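You operate a simulated robot arm through the tools that you are given. There is no shell and no other tool.

Carry out the task below with a simulated robot arm. There is one attempt and no reset: what you move stays moved.

JOB
Put things in order on the packing table. At the end: the white cone from the packing table stands on top of the black heel block; the felt pad is on the silver steel plate; the black round brush from the packing table stands where the felt pad stood; the black wax bar from the packing table stands on top of the brown bobbin; whatever was shut is shut again. Leave all else as you found it, and nothing knocked over.

The check looks at the end state, three seconds after you hand in, the way a careful person would. Anything else that was tipped, shoved, dropped, spilled or broken makes it a failure.

ROBOT AND FRAMES
A 6-joint arm with a two-finger parallel gripper, fixed in place. Base frame: the origin is at the foot of the arm, x ahead of it, y to its left, z up; the work surface is at about z = 0. Lengths are in mm, angles in rad, forces in N, time in s.
With the tool pointing down near the work surface it reaches from about 180 to 460 mm from the base axis. Its first joint turns from -1.222 to 1.222 rad. Payload 1.9 kg.
Tool frame: the origin (TCP) lies between the finger pads and is the grasp point; the fingertips stand 23 mm ahead of it; z points along the fingers, y is the line along which they close. The gripper opens to 94 mm. The fingers are 38 mm wide and 10 mm thick; the gripper's body (54 by 96 mm) begins 39 mm behind the TCP.
Orientation is told as [roll, pitch, yaw] about the base's x, y, z axes, in that order, counted from this pose: with the fingers straight down and closing along the base's y, the tool's x points along the base's -x, its y along +y and its z along -z.

CONTROLS
- The arm moves only by the tool move_arm. Its argument "commands" is a list of rows, each an object (a shift or turn left out is 0, a gripper value left out holds the last) with "slide": the shift along the tool's x, y, z in mm, a list of three; "rot": the turn, a rotation vector about the tool's x, y, z in degrees, a list of three; "fingers": the finger opening in mm, from 0 to 94. In form: [{"slide": [x, y, z], "rot": [rx, ry, rz], "fingers": fingers}, ...]. A call has 1 to 20 rows; each row is the pose to reach, as a shift and turn from the pose commanded when the call began, along the tool's axes at that moment. Rows are played at 5 a second. More than 50 mm and 0.15 rad between two rows, or a gripper value outside its range, and nothing of the call is played. Where a pose cannot be reached the arm comes as near as it can. A force on the tool above 40 N (or 10 N above the force at the start of the call, whichever is more), or a blocked arm, ends the call early, and 0.2 s more pass. Each finger travels about 108 mm/s and halts on what it meets, pressing with about 35 N; the grip force reading is that of the motor and also rises with nothing between the fingers. The clock runs only during rows and for 0.2 s after the last one: add rows that repeat a pose to give the fingers time. The reply holds the time, the measured pose of the TCP, the force on the tool along the base axes, the opening and the grip force, in the units named above and with some noise, with the torque about the TCP (base axes, N m) and any sound that the robot's microphone picked up, and new pictures: "pictures" is both (left out), scene, wrist or none.
- Cameras (640 x 400 px; columns grow to the right, rows downward): "scene" is fixed at [53.3, 318.7, 415.6]; the picture's right is [-0.75, -0.66, 0.00], its down [-0.43, 0.49, -0.76] and it looks along [0.50, -0.57, -0.65] (base axes); focal length 214 px, centre (320, 200). "wrist" rides on the gripper at [86, 16, -75] in the tool frame; the picture's right is [-0.18, 0.98, 0.00], its down [-0.58, -0.11, -0.81] and it looks along [-0.79, -0.15, 0.59] (tool axes); focal length 243 px, centre (320, 200).
- pixel_to_xyz(camera, pixels): for up to 12 pixels [column, row] of the newest picture of that camera ("zoom" is the newest enlarged one), the place [x, y, z] in the base frame of the surface seen there, good to about 3 mm. The clock stands still meanwhile.
- enlarge(camera, box): a new picture of the part [left, top, right, bottom] of that camera's present view, enlarged. The clock stands still meanwhile.
- hand_in(): hands the job in; it is judged then, once.

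Unless the task says otherwise, let go and move clear before handing in.

The tools are called after ">>>" as name(argument=value, ...) on one line, values as JSON. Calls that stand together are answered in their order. move_arm: Moves the arm, as the interface text tells. Its arguments: {"type":"object","properties":{"commands":{"type":"array","items":{"type":"object","properties":{"slide":{"type":"array","items":{"type":"number"}},"rot":{"type":"array","items":{"type":"number"}},"fingers":{"type":"number"}}}},"pictures":{"type":"string","enum":["both","scene","wrist","none"]}},"required":["commands"]} The other tools are called the same way: pixel_to_xyz (camera, pixels) gives the place of the surface under pixels of a picture; enlarge (camera, box) takes an enlarged picture of a part of a camera's view; hand_in () hands the job in.

At the start:

```text
clock: 0.0
tcp_pos: [280.8, 158.5, 286.5]
ee_rot: [0.002, -0.002, 0.0]
wrist_force: [-0.9, 0.0, 1.3]
ft_torque: [-0.04, 0.01, -0.01]
grip_width: 94.1
gripper_force: 0.0
```

scene: 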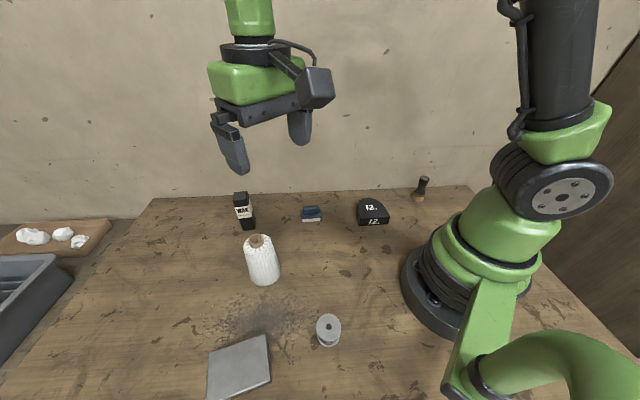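
wrist: 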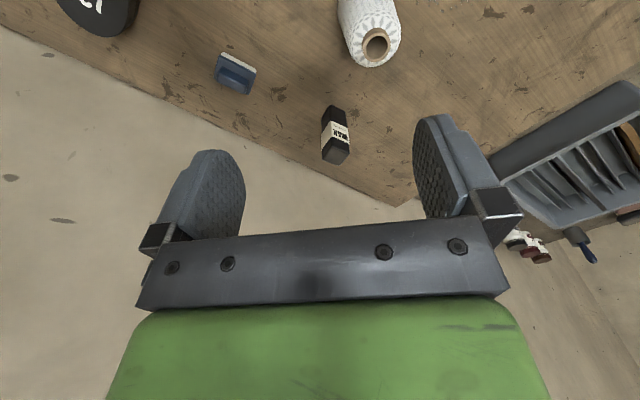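

The scene picture shows the wax bar near (243,210), the white cone at (262,260), a blue pad at (311,213), the heel block at (373,212), a brush at (421,188), a grey spool at (328,330) and the plate at (240,367). I will enlarge several areas before moving anything.

>>> enlarge(camera="scene", box=[200, 170, 460, 300])

>>> enlarge(camera="scene", box=[180, 290, 400, 400])

>>> enlarge(camera="scene", box=[0, 200, 160, 380])

>>> enlarge(camera="wrist", box=[460, 60, 640, 280])

```text
2.46 times, centred on (330, 235) of scene
```

zoom: 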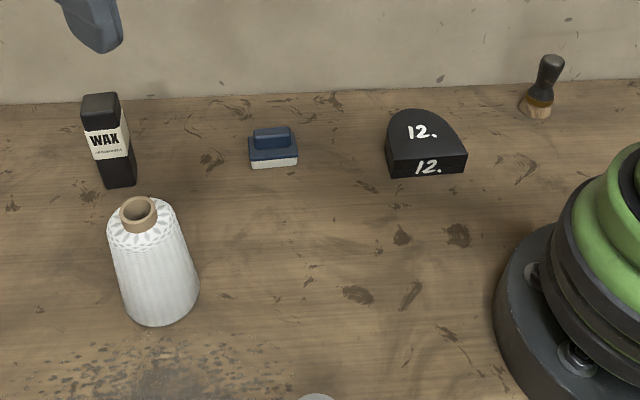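

```text
2.91 times, centred on (290, 345) of scene
```

zoom: 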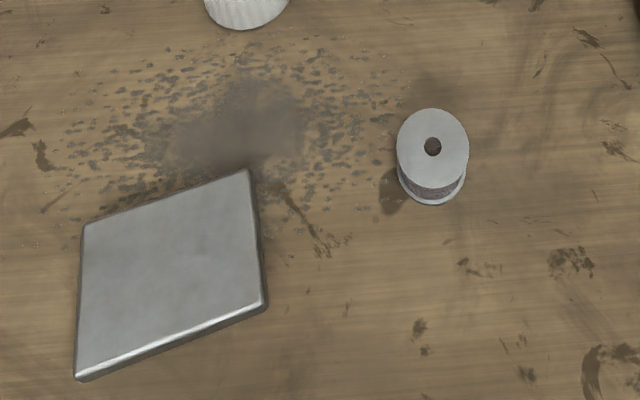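

```text
2.22 times, centred on (80, 290) of scene
```

zoom: 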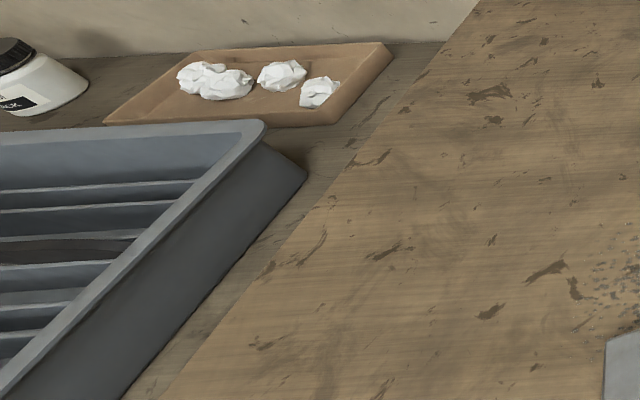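

```text
1.82 times, centred on (550, 170) of wrist
```

zoom: 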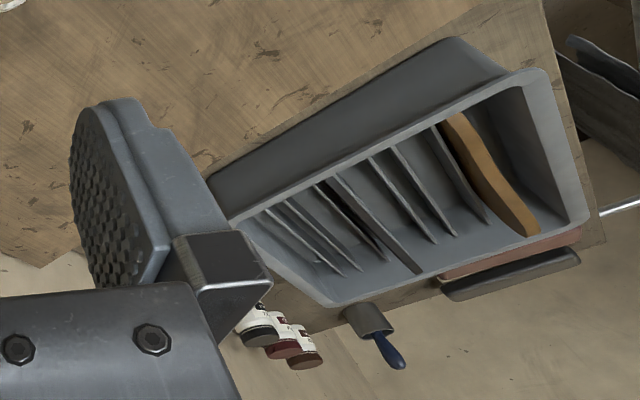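

The close-ups show the WAX bar, cone, blue pad, heel block, brush, a spool with a dark winding and the steel plate. Next I need their base-frame coordinates, so I'll query pixels in the scene and wrist pictures.

>>> pixel_to_xyz(camera="scene", pixels=[[241, 196], [243, 212], [248, 228], [257, 240], [265, 282], [311, 209], [311, 218], [370, 206], [374, 222], [423, 180], [418, 198], [328, 324]])

>>> pixel_to_xyz(camera="scene", pixels=[[210, 352], [264, 337], [270, 379], [208, 398], [240, 367], [153, 200], [470, 188], [328, 344], [300, 240], [316, 321], [340, 321], [40, 240]])

>>> enlarge(camera="scene", box=[290, 300, 370, 360])

>>> enlarge(camera="scene", box=[280, 190, 350, 240])

```text
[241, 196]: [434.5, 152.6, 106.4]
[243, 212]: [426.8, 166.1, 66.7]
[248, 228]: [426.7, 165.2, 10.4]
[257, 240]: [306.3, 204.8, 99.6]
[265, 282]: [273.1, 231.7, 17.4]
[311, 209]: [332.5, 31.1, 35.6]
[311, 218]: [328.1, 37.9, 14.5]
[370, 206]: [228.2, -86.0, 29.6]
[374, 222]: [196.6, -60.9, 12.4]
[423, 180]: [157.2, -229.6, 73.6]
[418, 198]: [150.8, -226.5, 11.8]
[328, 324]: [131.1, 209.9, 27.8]
```

```text
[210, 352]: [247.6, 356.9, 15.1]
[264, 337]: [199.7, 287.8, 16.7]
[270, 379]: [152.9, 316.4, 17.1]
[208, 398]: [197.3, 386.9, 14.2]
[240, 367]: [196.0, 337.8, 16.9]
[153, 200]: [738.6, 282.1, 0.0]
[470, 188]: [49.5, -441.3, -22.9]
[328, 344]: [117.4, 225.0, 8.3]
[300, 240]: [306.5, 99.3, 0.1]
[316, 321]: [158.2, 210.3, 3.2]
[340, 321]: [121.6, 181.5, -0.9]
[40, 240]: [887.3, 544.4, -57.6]
```

```text
6.67 times, centred on (330, 330) of scene
```

zoom: 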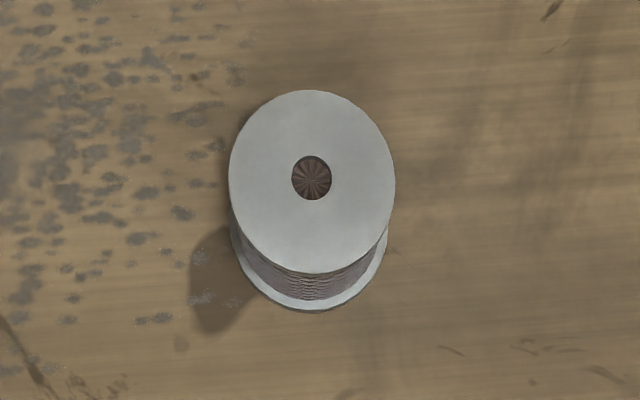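

```text
8.00 times, centred on (315, 215) of scene
```

zoom: 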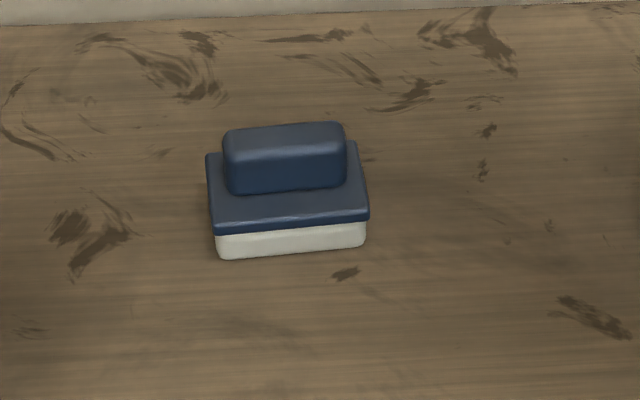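

The bobbin's winding and bore look brown, so it is the target for the wax bar. The zoom is centred on the pad, so I'll measure its handle and body corners there.

>>> pixel_to_xyz(camera="zoom", pixels=[[232, 140], [338, 130], [230, 185], [342, 180], [212, 160], [355, 148], [216, 228], [366, 214], [220, 252], [362, 242], [285, 135], [285, 175]])

>>> enlarge(camera="wrist", box=[200, 40, 360, 180])

```text
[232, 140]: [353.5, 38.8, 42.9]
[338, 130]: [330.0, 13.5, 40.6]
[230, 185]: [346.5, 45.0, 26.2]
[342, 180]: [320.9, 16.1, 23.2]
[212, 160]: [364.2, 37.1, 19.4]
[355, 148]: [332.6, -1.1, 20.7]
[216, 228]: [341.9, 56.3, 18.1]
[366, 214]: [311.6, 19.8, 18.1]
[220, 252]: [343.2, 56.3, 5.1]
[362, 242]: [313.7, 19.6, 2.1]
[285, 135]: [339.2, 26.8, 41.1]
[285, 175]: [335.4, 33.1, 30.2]
```

```text
2.86 times, centred on (280, 110) of wrist
```

zoom: 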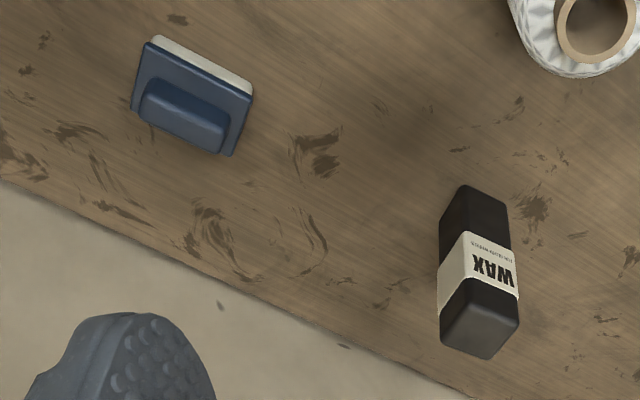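

The pad's centre is near (338, 28), its long axis points about 51° in the base frame, and the handle top is at z≈41. I'll move above it with 50° of yaw so the fingers close across the short side, then look again.

>>> move_arm(commands=[{"slide": [-8, -19, 10], "rot": [0, 0, -7]}, {"slide": [-16, -37, 25], "rot": [0, 0, -14]}, {"slide": [-24, -56, 45], "rot": [0, 0, -21]}, {"slide": [-33, -75, 65], "rot": [0, 0, -28]}, {"slide": [-41, -93, 85], "rot": [0, 0, -35]}, {"slide": [-49, -112, 105], "rot": [0, 0, -42]}, {"slide": [-57, -130.5, 126], "rot": [0, 0, -50]}, {"slide": [-57, -130.5, 126], "rot": [0, 0, -50]}])

```text
clock: 1.8
tcp_pos: [339.6, 28.3, 161.8]
ee_rot: [0.0, -0.004, 0.873]
wrist_force: [-0.2, 0.0, -0.5]
ft_torque: [0.01, 0.0, 0.02]
grip_width: 94.0
gripper_force: 0.0
```

scene: 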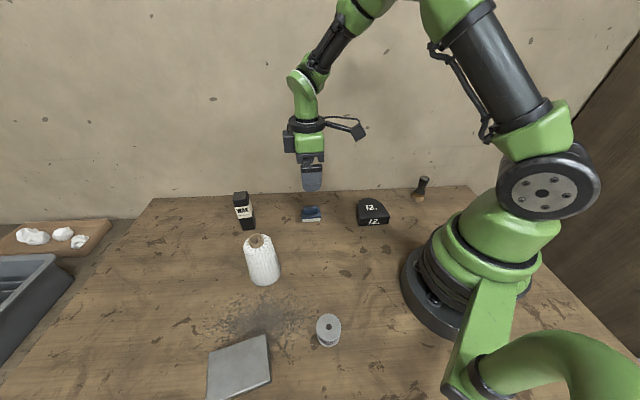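
wrist: 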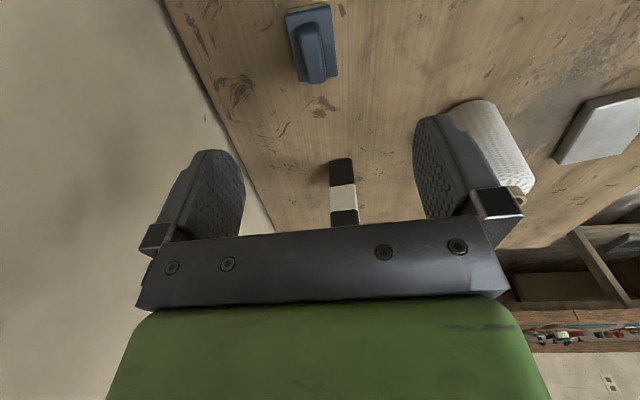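

The wrist picture shows the pad at (312,45), nearly aligned with the fingers. I'll enlarge it and measure its corners.

>>> enlarge(camera="wrist", box=[260, 0, 370, 90])

```text
4.44 times, centred on (315, 45) of wrist
```

zoom: 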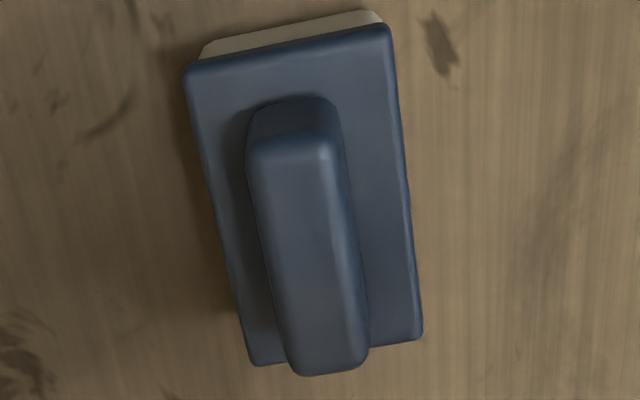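

>>> pixel_to_xyz(camera="zoom", pixels=[[192, 72], [384, 32], [252, 360], [418, 332], [255, 150], [330, 145], [295, 368], [362, 355], [305, 250], [300, 160], [325, 350]])

```text
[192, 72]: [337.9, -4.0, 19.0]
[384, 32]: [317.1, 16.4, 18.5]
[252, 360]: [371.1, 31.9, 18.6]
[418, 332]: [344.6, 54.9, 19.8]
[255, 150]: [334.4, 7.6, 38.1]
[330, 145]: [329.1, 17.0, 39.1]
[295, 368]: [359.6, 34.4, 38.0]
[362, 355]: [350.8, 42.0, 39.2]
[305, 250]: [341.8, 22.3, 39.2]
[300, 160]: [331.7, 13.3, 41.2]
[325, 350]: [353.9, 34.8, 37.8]
```

The pad's block centre is about (342, 25.5) with the handle 12 mm wide and its top at z≈40. I'll descend to just above handle-grip height, keeping the fingers half open.

>>> move_arm(commands=[{"slide": [0.6, -3, 20], "rot": [0, 0, -0.8], "fingers": 60}, {"slide": [0.6, -3, 45], "rot": [0, 0, -0.8], "fingers": 60}, {"slide": [0.6, -3, 70], "rot": [0, 0, -0.8], "fingers": 60}, {"slide": [0.6, -3, 90], "rot": [0, 0, -0.8], "fingers": 60}, {"slide": [0.6, -3, 90], "rot": [0, 0, -0.8], "fingers": 60}])

```text
clock: 3.0
tcp_pos: [341.6, 25.4, 71.3]
ee_rot: [0.0, -0.003, 0.886]
wrist_force: [-0.7, 0.0, 0.1]
ft_torque: [-0.02, 0.0, -0.02]
grip_width: 59.9
gripper_force: 0.1
```

scene: 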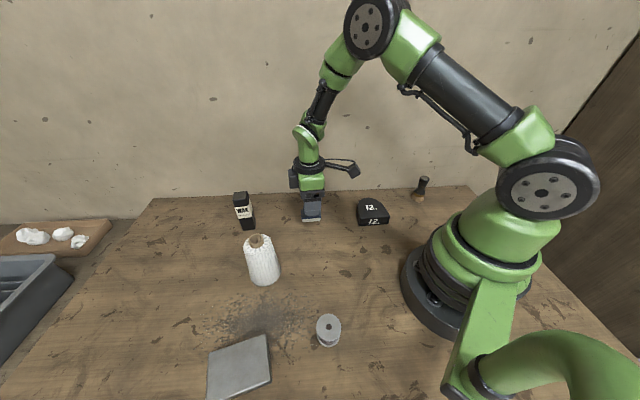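
wrist: 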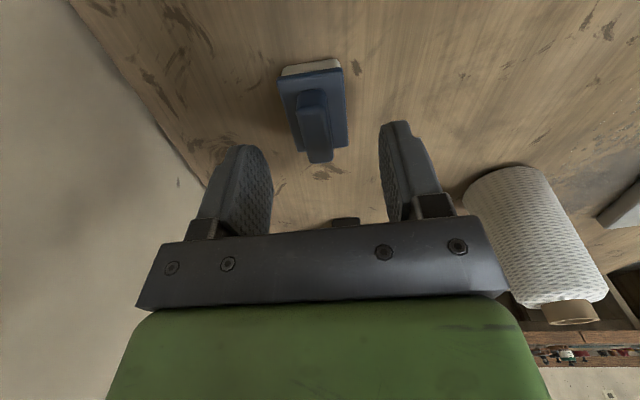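

The fingers straddle the pad, with its handle at about (315,120). I'll check its alignment once more with pixel readings before closing.

>>> enlarge(camera="wrist", box=[250, 50, 378, 170])

>>> pixel_to_xyz(camera="wrist", pixels=[[281, 85], [341, 72], [297, 148], [346, 145], [300, 98], [324, 96], [312, 157], [330, 155], [315, 125], [316, 140]])

```text
3.33 times, centred on (314, 110) of wrist
```

zoom: 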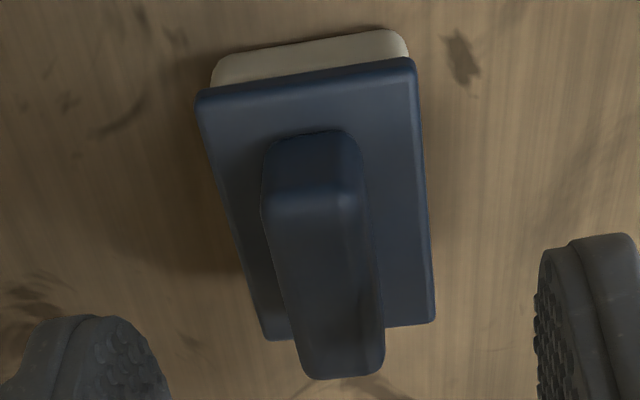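

```text
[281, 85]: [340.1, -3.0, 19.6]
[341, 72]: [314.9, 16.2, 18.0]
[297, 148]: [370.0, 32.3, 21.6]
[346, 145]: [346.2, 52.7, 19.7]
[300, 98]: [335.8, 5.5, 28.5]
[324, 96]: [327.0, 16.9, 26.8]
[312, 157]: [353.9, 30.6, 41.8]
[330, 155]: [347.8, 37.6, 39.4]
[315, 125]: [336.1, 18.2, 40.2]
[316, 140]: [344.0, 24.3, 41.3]
```

The block centre reads (342.8, 24.6), 1.5 mm to the tool's −y side. I'll go down to TCP z≈45 with the tips just above the block's top, close on the handle and lift a little.

>>> move_arm(commands=[{"slide": [0, -1.4, 13], "fingers": 45}, {"slide": [0, -1.4, 26.5], "fingers": 40}, {"slide": [0, -1.4, 26.5], "fingers": 20}, {"slide": [0, -1.4, 26.5], "fingers": 5}, {"slide": [0, -1.4, 26.5], "fingers": 5}, {"slide": [0, -1.4, 26.5], "fingers": 5}])

```text
clock: 4.4
tcp_pos: [342.8, 26.1, 43.6]
ee_rot: [0.0, -0.004, 0.886]
wrist_force: [0.2, 0.2, 0.2]
ft_torque: [0.01, -0.03, 0.01]
grip_width: 15.2
gripper_force: 35.0
```

scene: 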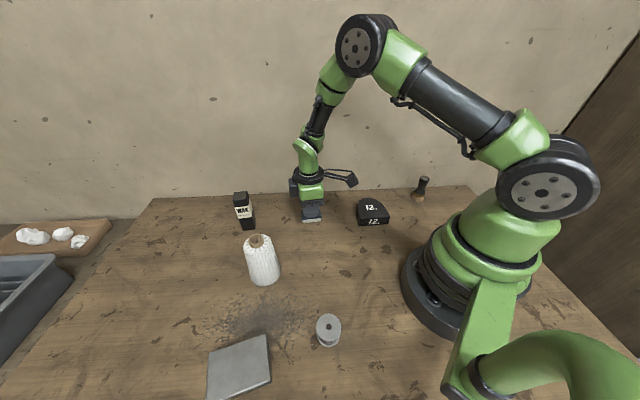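
wrist: 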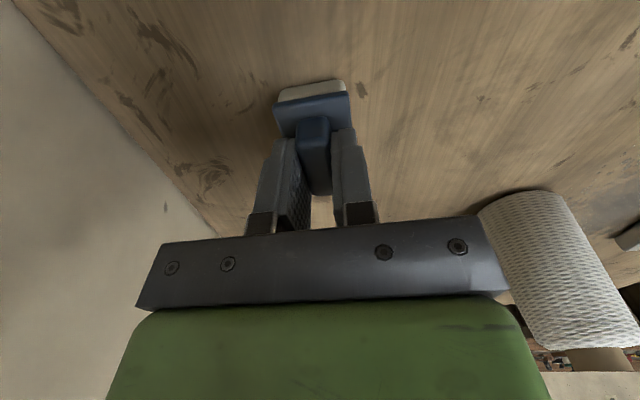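

The grip closed on the handle at 15.2 mm with 35 N. I'll lift straight up and check that the pad comes along.

>>> move_arm(commands=[{"slide": [0, 0, -8]}, {"slide": [0, 0, -25]}, {"slide": [0, 0, -50]}, {"slide": [0, 0, -80]}, {"slide": [0, 0, -110]}, {"slide": [0, 0, -140]}, {"slide": [0, 0, -160]}])

```text
clock: 6.0
tcp_pos: [341.9, 25.8, 205.0]
ee_rot: [0.0, -0.003, 0.886]
wrist_force: [-0.3, -0.4, 0.0]
ft_torque: [0.01, 0.01, 0.0]
grip_width: 5.0
gripper_force: 0.0
```

scene: 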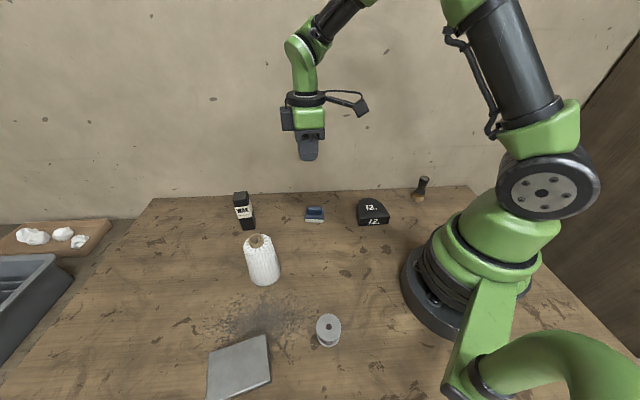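
wrist: 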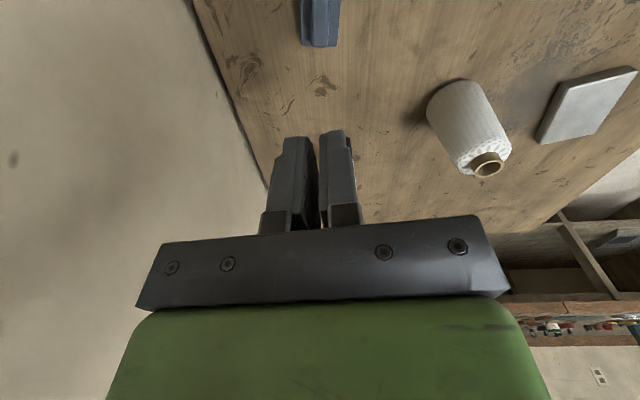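

The gripper came up empty (opening 5.0 mm, force 0), so the tapered handle slipped out and the pad stayed on the table at about (314,213) in the scene. I'll look at its new position so I can grip the block itself instead.

>>> enlarge(camera="scene", box=[280, 190, 350, 240])

>>> enlarge(camera="wrist", box=[270, 0, 370, 70])

```text
8.00 times, centred on (315, 215) of scene
```

zoom: 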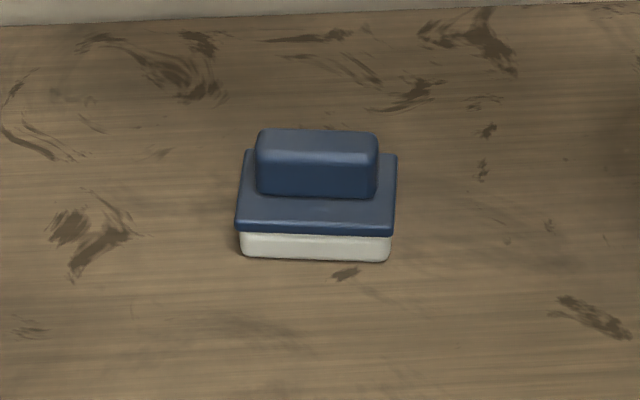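

```text
5.71 times, centred on (320, 35) of wrist
```

zoom: 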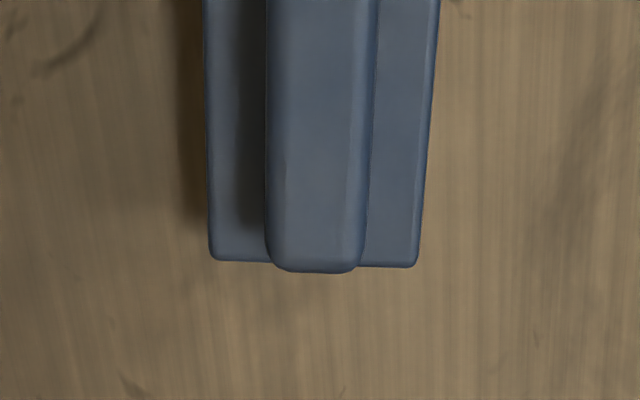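

The pad slid a few millimetres along its long axis and turned slightly, but it is upright. I'll go down to about z=105 with the fingers open to about 70 mm and measure it again.

>>> move_arm(commands=[{"slide": [0, 0, 25], "fingers": 40}, {"slide": [0, 0, 50], "fingers": 70}, {"slide": [0, 0, 75], "fingers": 70}, {"slide": [0, 0, 97], "fingers": 70}, {"slide": [0, 0, 97], "fingers": 70}], pictures="wrist")

>>> enlarge(camera="wrist", box=[260, 20, 380, 120])

```text
clock: 7.2
tcp_pos: [340.4, 25.4, 108.1]
ee_rot: [-0.001, -0.004, 0.886]
wrist_force: [0.6, -0.2, 0.9]
ft_torque: [-0.01, -0.01, 0.02]
grip_width: 70.4
gripper_force: 0.0
```

wrist: 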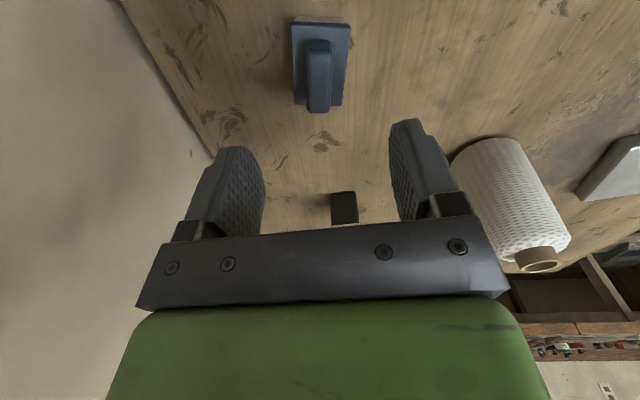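

```text
4.00 times, centred on (320, 70) of wrist
```

zoom: 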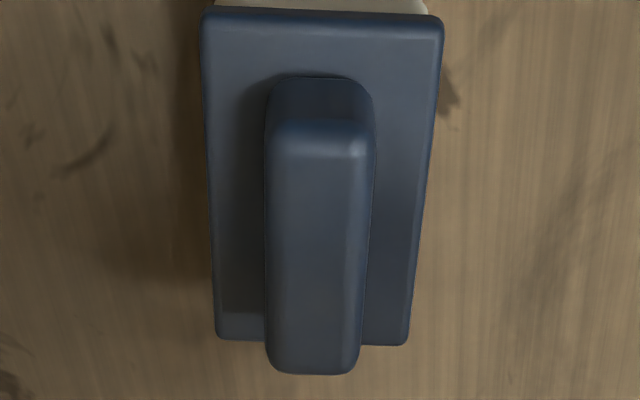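

>>> pixel_to_xyz(camera="zoom", pixels=[[207, 20], [436, 25], [222, 332], [404, 340], [272, 135], [368, 140], [270, 365], [354, 368], [315, 240], [330, 20], [310, 335]])

>>> pixel_to_xyz(camera="wrist", pixels=[[293, 25], [348, 26], [297, 103], [341, 104], [320, 70]])

```text
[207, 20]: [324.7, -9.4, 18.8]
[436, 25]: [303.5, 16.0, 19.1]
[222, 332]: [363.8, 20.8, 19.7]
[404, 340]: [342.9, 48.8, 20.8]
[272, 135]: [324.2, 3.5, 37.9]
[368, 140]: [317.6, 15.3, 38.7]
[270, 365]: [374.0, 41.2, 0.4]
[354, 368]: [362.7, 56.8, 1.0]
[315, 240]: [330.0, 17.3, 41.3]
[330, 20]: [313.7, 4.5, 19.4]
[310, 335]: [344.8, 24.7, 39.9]
```

```text
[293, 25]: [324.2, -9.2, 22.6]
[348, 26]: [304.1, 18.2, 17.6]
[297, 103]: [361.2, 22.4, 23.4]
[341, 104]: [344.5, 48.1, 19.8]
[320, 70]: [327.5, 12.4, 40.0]
```

The pad's block now centres on about (333.7, 19.1) with its long axis at about 39.3°. I'll turn the tool to match, shift over it and descend in stages to grip the 31 mm block with the tips about 5 mm above the table.

>>> move_arm(commands=[{"slide": [5, 1, 0], "rot": [0, 0, 5.75], "fingers": 60}, {"slide": [10.3, 1.9, 0], "rot": [0, 0, 11.5], "fingers": 60}, {"slide": [10.3, 1.9, 25], "rot": [0, 0, 11.5], "fingers": 60}, {"slide": [10.3, 1.9, 50], "rot": [0, 0, 11.5], "fingers": 60}, {"slide": [10.3, 1.9, 50], "rot": [0, 0, 11.5], "fingers": 60}])

>>> enlarge(camera="wrist", box=[220, 60, 420, 200])

```text
clock: 8.4
tcp_pos: [332.9, 16.6, 59.3]
ee_rot: [0.002, -0.004, 0.685]
wrist_force: [-0.6, 0.1, -0.5]
ft_torque: [0.04, 0.0, 0.0]
grip_width: 59.9
gripper_force: 0.1
```

scene: 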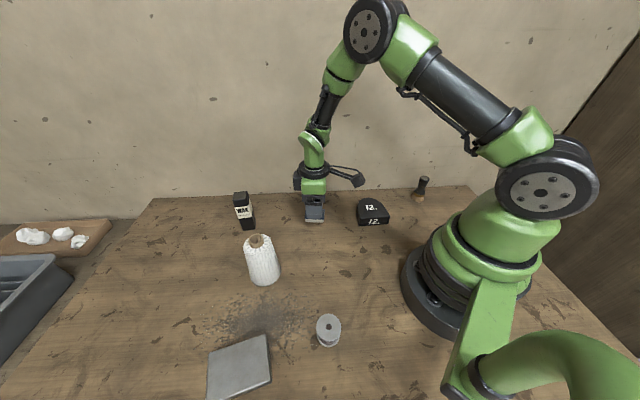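
wrist: 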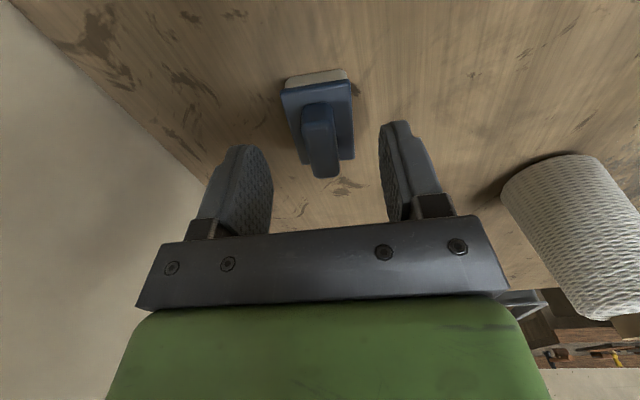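

```text
2.86 times, centred on (320, 130) of wrist
```

zoom: 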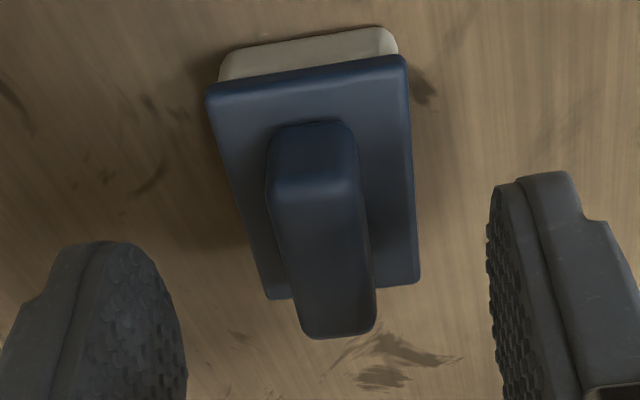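

The pad is centred between the fingers and well aligned, with its block at about (318,120). I'll lower to TCP z≈28 and close on the block.

>>> move_arm(commands=[{"slide": [0, 0, 15], "fingers": 55}, {"slide": [0, 0, 30.5], "fingers": 50}, {"slide": [0, 0, 30.5], "fingers": 38}, {"slide": [0, 0, 30.5], "fingers": 22}, {"slide": [0, 0, 30.5], "fingers": 22}, {"slide": [0, 0, 30.5], "fingers": 22}])

```text
clock: 9.8
tcp_pos: [334.3, 18.4, 28.5]
ee_rot: [0.002, -0.003, 0.686]
wrist_force: [-0.3, 0.0, 0.2]
ft_torque: [0.01, -0.02, 0.0]
grip_width: 34.4
gripper_force: 35.2
```

scene: 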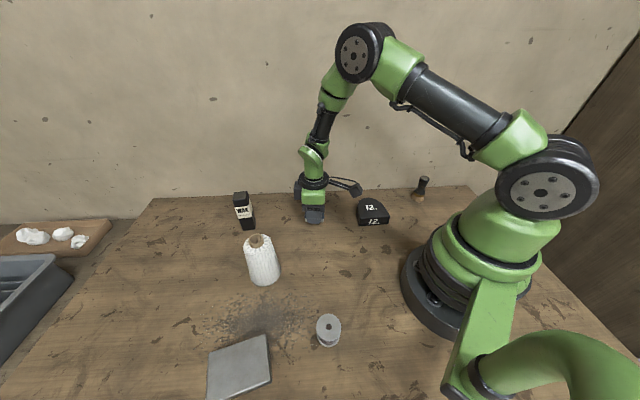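
wrist: 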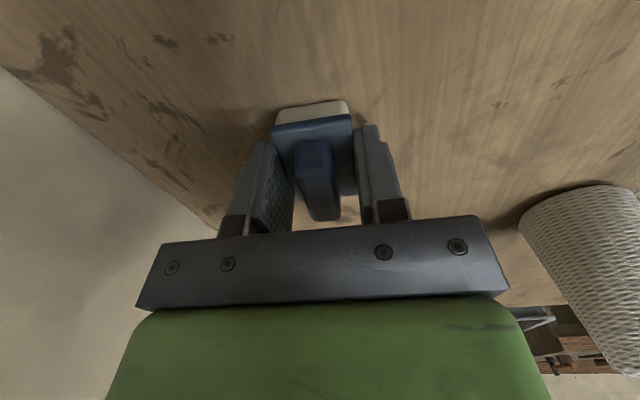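

The fingers stopped at 34.4 mm with 35 N on the block. I'll lift 40 mm slowly and check the grip holds.

>>> move_arm(commands=[{"slide": [0, 0, -3]}, {"slide": [0, 0, -8]}, {"slide": [0, 0, -15]}, {"slide": [0, 0, -25]}, {"slide": [0, 0, -40]}, {"slide": [0, 0, -40]}])

```text
clock: 11.2
tcp_pos: [331.8, 20.3, 67.6]
ee_rot: [0.002, -0.003, 0.687]
wrist_force: [-0.2, -0.8, -0.4]
ft_torque: [0.0, 0.01, -0.03]
grip_width: 35.1
gripper_force: 35.1
```

scene: 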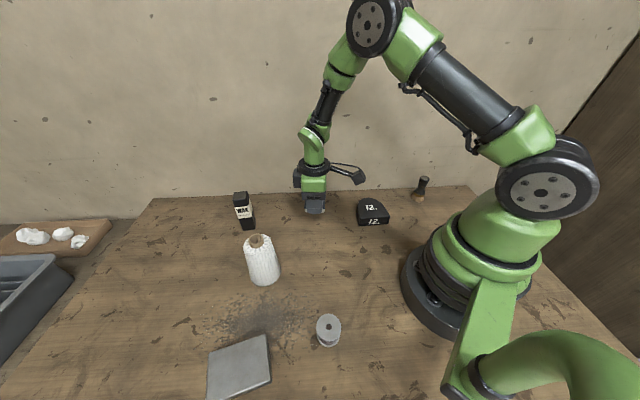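
wrist: 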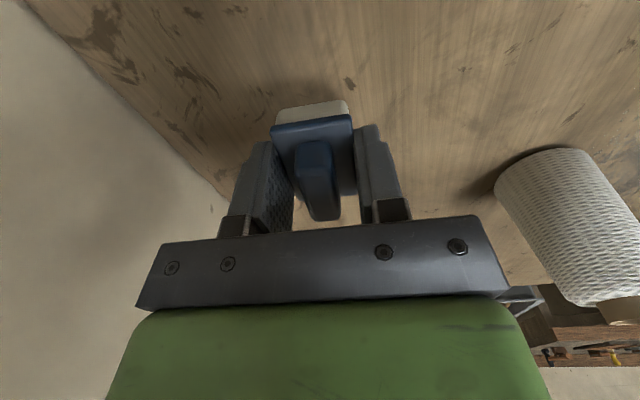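

The pad is held (35.1 mm, 35 N). I'll raise it to about z=200 and carry it over to above the plate at about (199, 337), turning to match the plate's long axis.

>>> move_arm(commands=[{"slide": [0, 0, -25]}, {"slide": [0, 0, -55]}, {"slide": [0, 0, -85]}, {"slide": [0, 0, -115]}, {"slide": [-4, 12, -132]}, {"slide": [-11, 37, -135], "rot": [0, 0, -2]}, {"slide": [-19, 63, -135], "rot": [0, 0, -4]}, {"slide": [-26, 89, -135], "rot": [0, 0, -6]}, {"slide": [-34, 115, -135], "rot": [0, 0, -8]}, {"slide": [-42, 141, -135], "rot": [0, 0, -10]}, {"slide": [-49, 167, -135], "rot": [0, 0, -12]}, {"slide": [-57, 193, -135], "rot": [0, 0, -14]}, {"slide": [-65, 219, -135], "rot": [0, 0, -16]}, {"slide": [-72, 245, -135], "rot": [0, 0, -17.2]}, {"slide": [-80, 271, -135], "rot": [0, 0, -17.2]}, {"slide": [-87, 297, -135], "rot": [0, 0, -17.2]}, {"slide": [-94, 320, -135], "rot": [0, 0, -17.2]}, {"slide": [-97.4, 331.5, -135], "rot": [0, 0, -17.2]}, {"slide": [-97.4, 331.5, -135], "rot": [0, 0, -17.2]}])

```text
clock: 15.2
tcp_pos: [197.9, 334.7, 201.5]
ee_rot: [-0.001, -0.001, 0.986]
wrist_force: [-0.4, 0.2, -0.7]
ft_torque: [0.02, 0.01, -0.03]
grip_width: 34.8
gripper_force: 35.2
```

scene: 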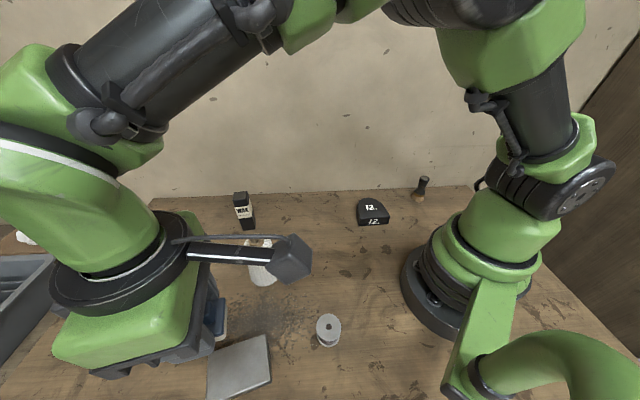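
wrist: 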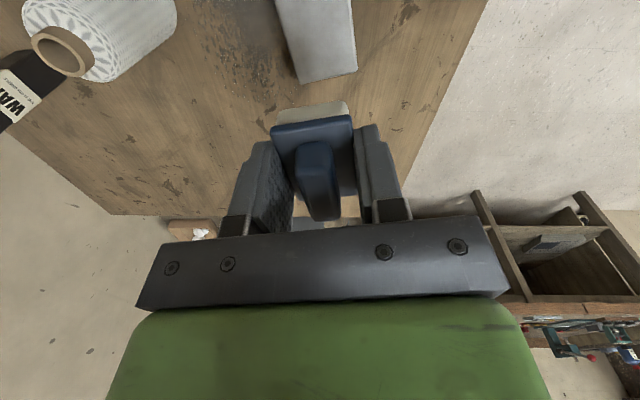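

The pad is still held and the plate is visible at the top of the wrist picture around (320,40). I'll come down to about z=110 to see the whole plate under the pad.

>>> move_arm(commands=[{"slide": [0, 0, 25]}, {"slide": [0, 0, 50]}, {"slide": [0, 0, 75]}, {"slide": [0, 0, 95]}, {"slide": [0, 0, 95]}])

>>> enlarge(camera="wrist", box=[220, 0, 420, 240])

```text
clock: 16.4
tcp_pos: [197.2, 338.0, 109.3]
ee_rot: [0.0, -0.004, 0.985]
wrist_force: [0.0, -0.1, -0.1]
ft_torque: [0.01, -0.05, 0.02]
grip_width: 34.6
gripper_force: 34.4
```

scene: 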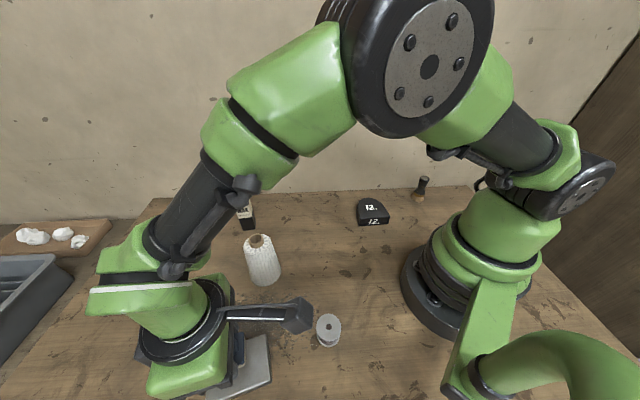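
wrist: 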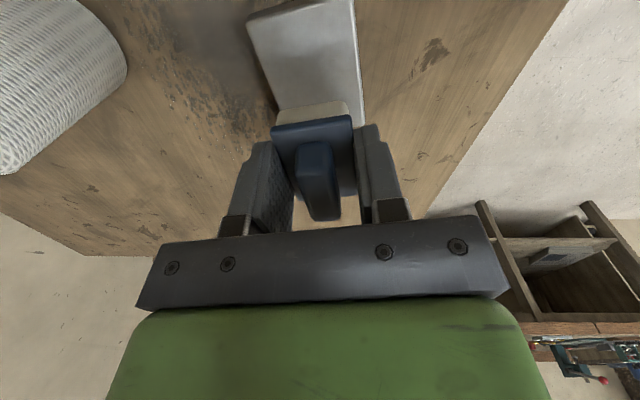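

```text
1.67 times, centred on (320, 120) of wrist
```

zoom: 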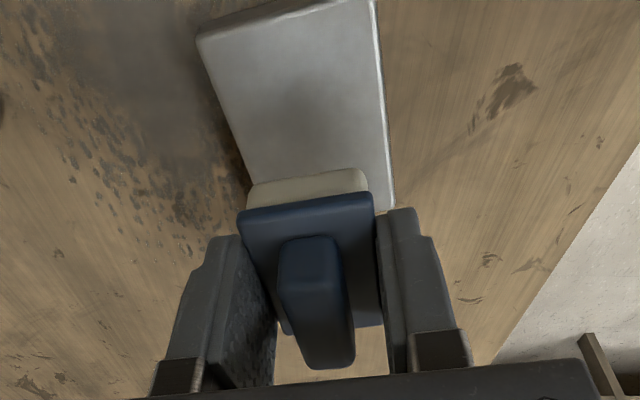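

The plate is seen beneath the pad from (250,30) to (362,120). I'll measure its visible edges to centre the pad.

>>> pixel_to_xyz(camera="wrist", pixels=[[250, 30], [262, 65], [272, 98], [352, 4], [357, 50], [361, 100], [300, 60], [280, 20], [330, 30]])

>>> pixel_to_xyz(camera="scene", pixels=[[264, 339], [269, 377], [230, 397], [262, 360], [255, 383]])

>>> enlarge(camera="scene", box=[180, 310, 320, 400])

```text
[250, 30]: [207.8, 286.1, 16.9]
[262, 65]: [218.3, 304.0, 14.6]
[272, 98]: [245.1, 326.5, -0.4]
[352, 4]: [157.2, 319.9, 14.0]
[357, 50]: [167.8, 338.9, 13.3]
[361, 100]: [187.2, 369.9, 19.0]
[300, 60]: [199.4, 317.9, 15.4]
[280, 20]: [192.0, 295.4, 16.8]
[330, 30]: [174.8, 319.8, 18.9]
```

```text
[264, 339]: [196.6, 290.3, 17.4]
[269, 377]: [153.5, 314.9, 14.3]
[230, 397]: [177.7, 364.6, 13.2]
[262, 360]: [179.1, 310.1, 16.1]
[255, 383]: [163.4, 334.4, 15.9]
```

```text
4.44 times, centred on (250, 355) of scene
```

zoom: 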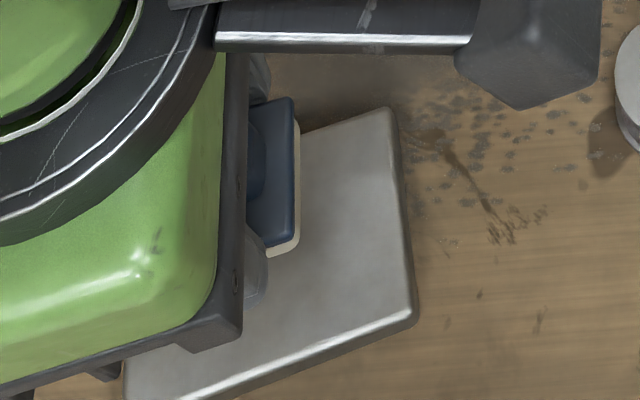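

The plate's centre works out at about (201, 336.5), top at z≈16, so the pad is within 2 mm of centred. I'll lower to a few millimetres above contact.

>>> move_arm(commands=[{"slide": [0, -1.5, 20]}, {"slide": [0, -1.5, 40]}, {"slide": [0, -1.5, 55]}, {"slide": [0, -1.5, 60]}, {"slide": [0, -1.5, 60]}])

```text
clock: 17.6
tcp_pos: [200.3, 337.0, 48.7]
ee_rot: [-0.001, -0.004, 0.986]
wrist_force: [0.1, 0.6, -0.7]
ft_torque: [-0.01, 0.03, -0.01]
grip_width: 34.9
gripper_force: 35.0
```

scene: 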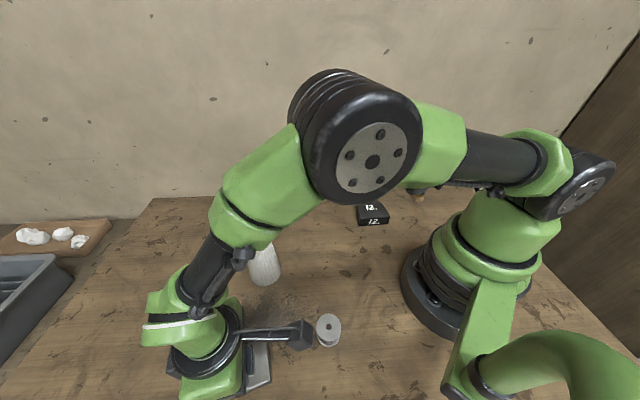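
wrist: 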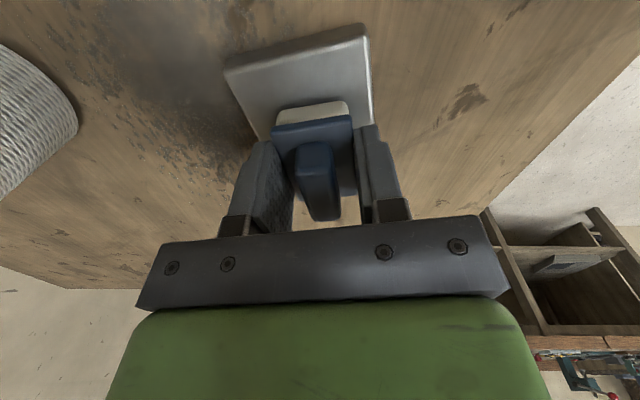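

The pad hangs over the plate with comfortable margins on both sides (plate 258–372 versus pad 272–352 at row 120). I'll lower in small steps and watch the force.

>>> move_arm(commands=[{"slide": [0, 0, 1.5]}, {"slide": [0, 0, 2.5]}, {"slide": [0, 0, 3.5]}, {"slide": [0, 0, 3.5]}], pictures="wrist")

```text
clock: 18.6
tcp_pos: [199.4, 336.1, 45.2]
ee_rot: [-0.001, -0.003, 0.985]
wrist_force: [-0.6, -1.1, 2.0]
ft_torque: [-0.01, 0.02, 0.02]
grip_width: 34.6
gripper_force: 35.0
```

wrist: 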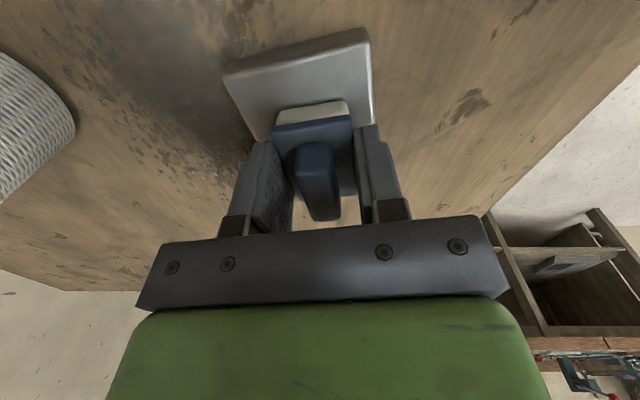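

The vertical force has risen slightly to 2.0 N, suggesting first contact. I'll go down another millimetre in half-millimetre steps to confirm.

>>> move_arm(commands=[{"slide": [0, 0, 0.5]}, {"slide": [0, 0, 1]}, {"slide": [0, 0, 1]}], pictures="none")

```text
clock: 19.4
tcp_pos: [200.1, 337.1, 44.4]
ee_rot: [-0.003, -0.007, 0.986]
wrist_force: [-1.7, 1.7, 21.2]
ft_torque: [-0.11, 0.13, 0.02]
grip_width: 34.6
gripper_force: 34.8
```

Contact is clear at 21 N. I'll relax upward by 0.8 mm, then open the fingers slightly and rise.

>>> move_arm(commands=[{"slide": [0, 0, -0.8]}, {"slide": [0, 0, -0.8], "fingers": 40}, {"slide": [0, 0, -0.8], "fingers": 48}, {"slide": [0, 0, -0.8], "fingers": 48}, {"slide": [0, 0, -10], "fingers": 48}, {"slide": [0, 0, -30], "fingers": 48}, {"slide": [0, 0, -60], "fingers": 48}])

```text
clock: 21.0
tcp_pos: [199.2, 338.6, 105.5]
ee_rot: [0.0, -0.001, 0.986]
wrist_force: [-1.0, -1.2, -0.9]
ft_torque: [-0.01, 0.01, -0.02]
grip_width: 47.9
gripper_force: 0.1
```

scene: 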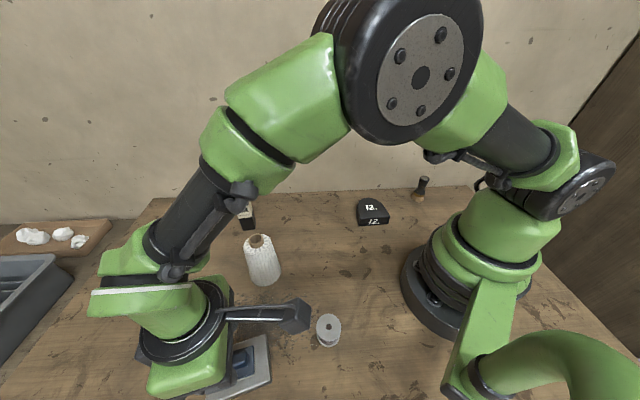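
wrist: 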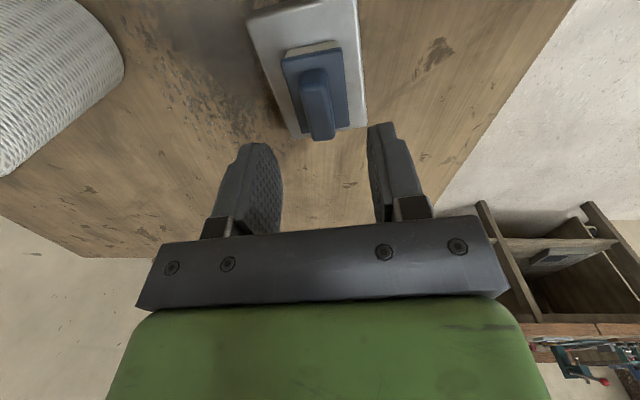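

The pad now sits centred on the plate (wrist picture, around (320,85)) and the arm is clear of it. Next is the cone: I'll rise to about z=195 and move over it at roughly (290, 220) to measure it.

>>> move_arm(commands=[{"slide": [0, 0, -30], "fingers": 94}, {"slide": [0, 0, -60]}, {"slide": [0, 0, -90]}, {"slide": [8, -23, -92], "rot": [0, 0, 3]}, {"slide": [16, -47, -92], "rot": [0, 0, 7]}, {"slide": [24, -70, -92], "rot": [0, 0, 11]}, {"slide": [32, -93, -92], "rot": [0, 0, 14]}, {"slide": [40, -117, -92], "rot": [0, 0, 17]}, {"slide": [48, -140, -92], "rot": [0, 0, 19.4]}, {"slide": [48, -140, -92], "rot": [0, 0, 19.4]}])

```text
clock: 23.2
tcp_pos: [291.2, 219.9, 196.5]
ee_rot: [0.001, -0.002, 0.648]
wrist_force: [-0.2, -0.8, -0.1]
ft_torque: [-0.01, 0.02, -0.01]
grip_width: 93.8
gripper_force: 0.1
```

scene: 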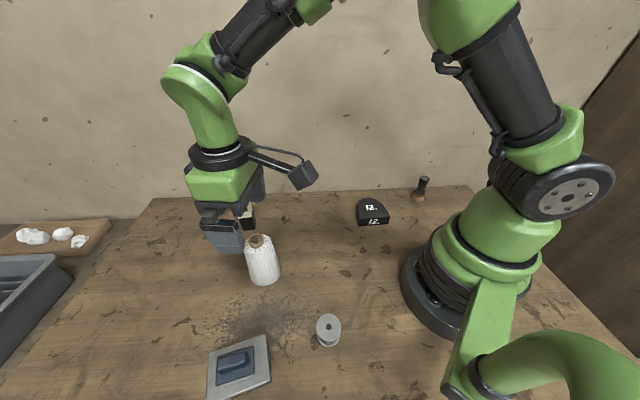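
wrist: 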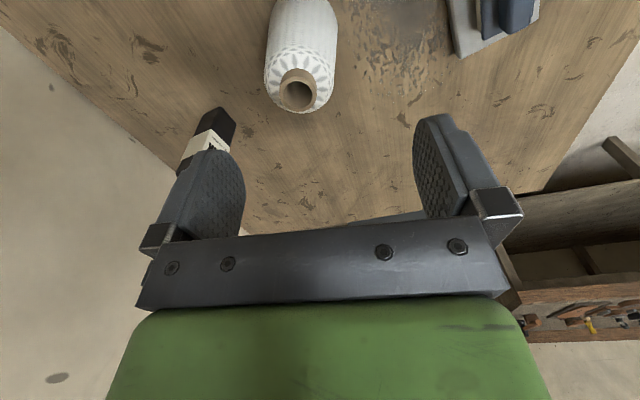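

The pad looks centred on the plate in the scene picture (236,365). The cone's top shows at (298,88) in the wrist picture, so I'll enlarge both views and measure its rim.

>>> enlarge(camera="wrist", box=[240, 0, 360, 120])

>>> pixel_to_xyz(camera="wrist", pixels=[[283, 80], [316, 80], [299, 70], [296, 110], [266, 78], [333, 75], [298, 75], [277, 5], [333, 5], [271, 40], [338, 40]])

>>> pixel_to_xyz(camera="scene", pixels=[[250, 238], [266, 238], [258, 235], [257, 246], [245, 246], [272, 244], [249, 278], [280, 270], [264, 285], [247, 262], [276, 258]])

```text
3.33 times, centred on (300, 60) of wrist
```

zoom: 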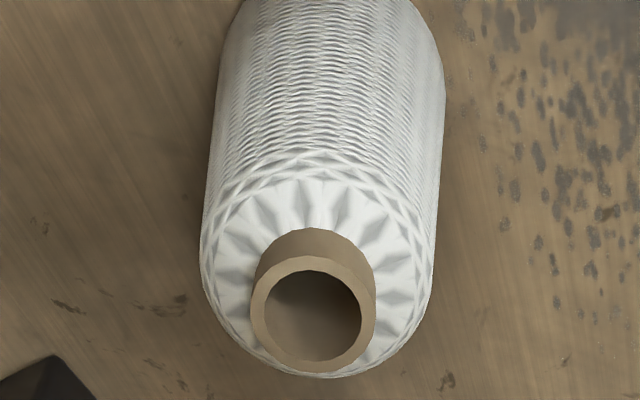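

```text
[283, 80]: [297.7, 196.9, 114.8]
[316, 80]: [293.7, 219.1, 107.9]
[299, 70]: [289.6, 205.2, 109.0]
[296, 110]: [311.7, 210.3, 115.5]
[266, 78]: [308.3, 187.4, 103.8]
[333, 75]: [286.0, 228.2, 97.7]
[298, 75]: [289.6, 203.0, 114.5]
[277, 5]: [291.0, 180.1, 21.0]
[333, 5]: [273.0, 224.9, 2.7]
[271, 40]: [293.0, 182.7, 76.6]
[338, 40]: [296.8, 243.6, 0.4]
```

```text
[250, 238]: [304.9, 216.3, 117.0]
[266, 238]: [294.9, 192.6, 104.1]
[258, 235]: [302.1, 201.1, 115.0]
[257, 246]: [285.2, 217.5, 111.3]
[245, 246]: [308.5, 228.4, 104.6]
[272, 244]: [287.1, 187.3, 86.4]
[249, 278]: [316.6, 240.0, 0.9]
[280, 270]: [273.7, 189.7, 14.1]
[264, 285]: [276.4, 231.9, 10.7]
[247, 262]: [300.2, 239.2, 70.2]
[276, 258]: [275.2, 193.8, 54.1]
```

The tube rim is at about (301, 208), z≈115, and the body widens from about 48 mm at the shoulder to about 65 mm at the base. I'll centre over it and lower until the fingertips are just above the rim, then check.

>>> move_arm(commands=[{"slide": [-0.4, -8, 0]}, {"slide": [-0.4, -15.6, 10]}, {"slide": [-0.4, -15.6, 30]}, {"slide": [-0.4, -15.6, 44]}, {"slide": [-0.4, -15.6, 44]}])

>>> enlarge(camera="wrist", box=[200, 20, 440, 240])

```text
clock: 24.4
tcp_pos: [299.7, 205.0, 152.2]
ee_rot: [0.0, -0.004, 0.647]
wrist_force: [-0.5, 0.5, -0.1]
ft_torque: [0.04, 0.0, 0.01]
grip_width: 94.3
gripper_force: 0.1
```

scene: 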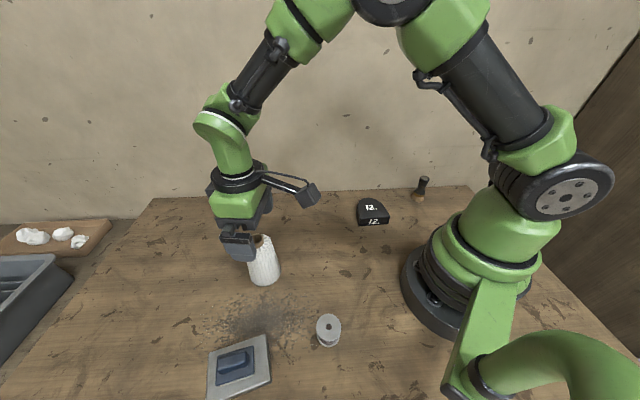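
wrist: 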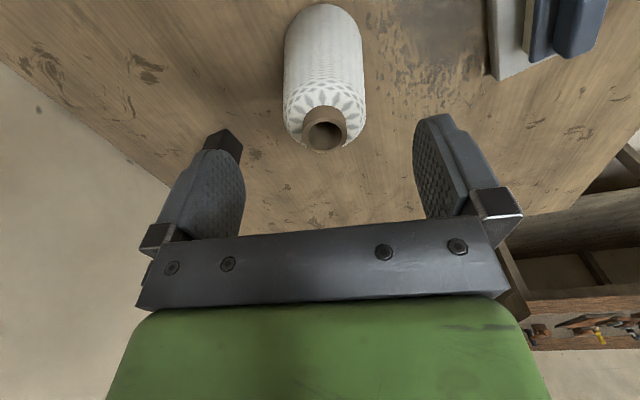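

```text
1.82 times, centred on (320, 130) of wrist
```

zoom: 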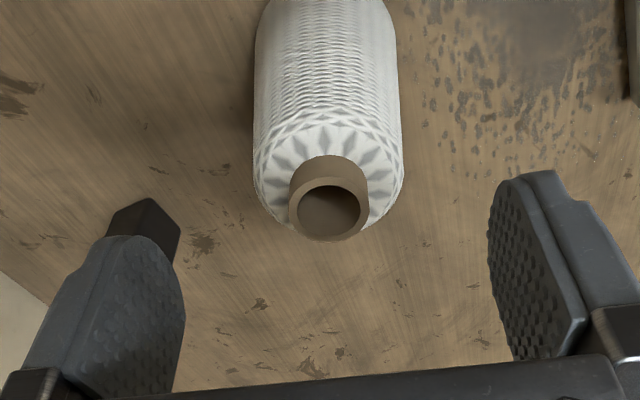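

The rim centre at wrist pixel (324,134) is within 3 mm of the finger midpoint. I'll shift by that small amount, lower to TCP z≈80 (palm just above the tube), and close gently.

>>> move_arm(commands=[{"slide": [-2, 1.8, 8]}, {"slide": [-2, 1.8, 28]}, {"slide": [-2, 1.8, 48]}, {"slide": [-2, 1.8, 64]}, {"slide": [-2, 1.8, 71]}, {"slide": [-2, 1.8, 71]}])

```text
clock: 25.8
tcp_pos: [300.9, 209.6, 81.3]
ee_rot: [0.001, -0.003, 0.646]
wrist_force: [0.8, 0.1, 0.0]
ft_torque: [-0.02, -0.05, 0.0]
grip_width: 94.2
gripper_force: 0.0
```

scene: 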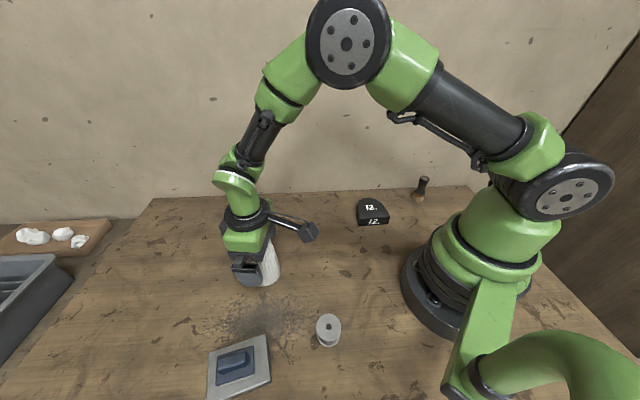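
wrist: 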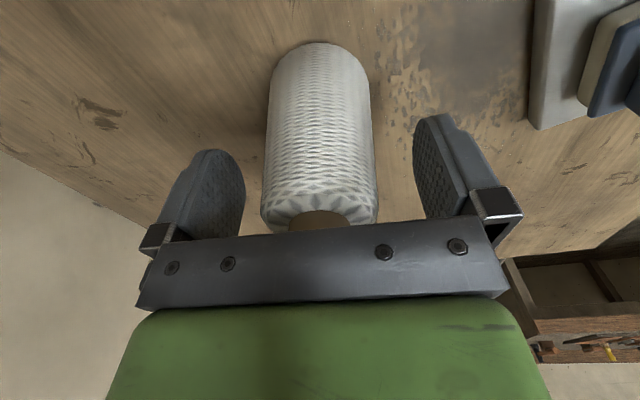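

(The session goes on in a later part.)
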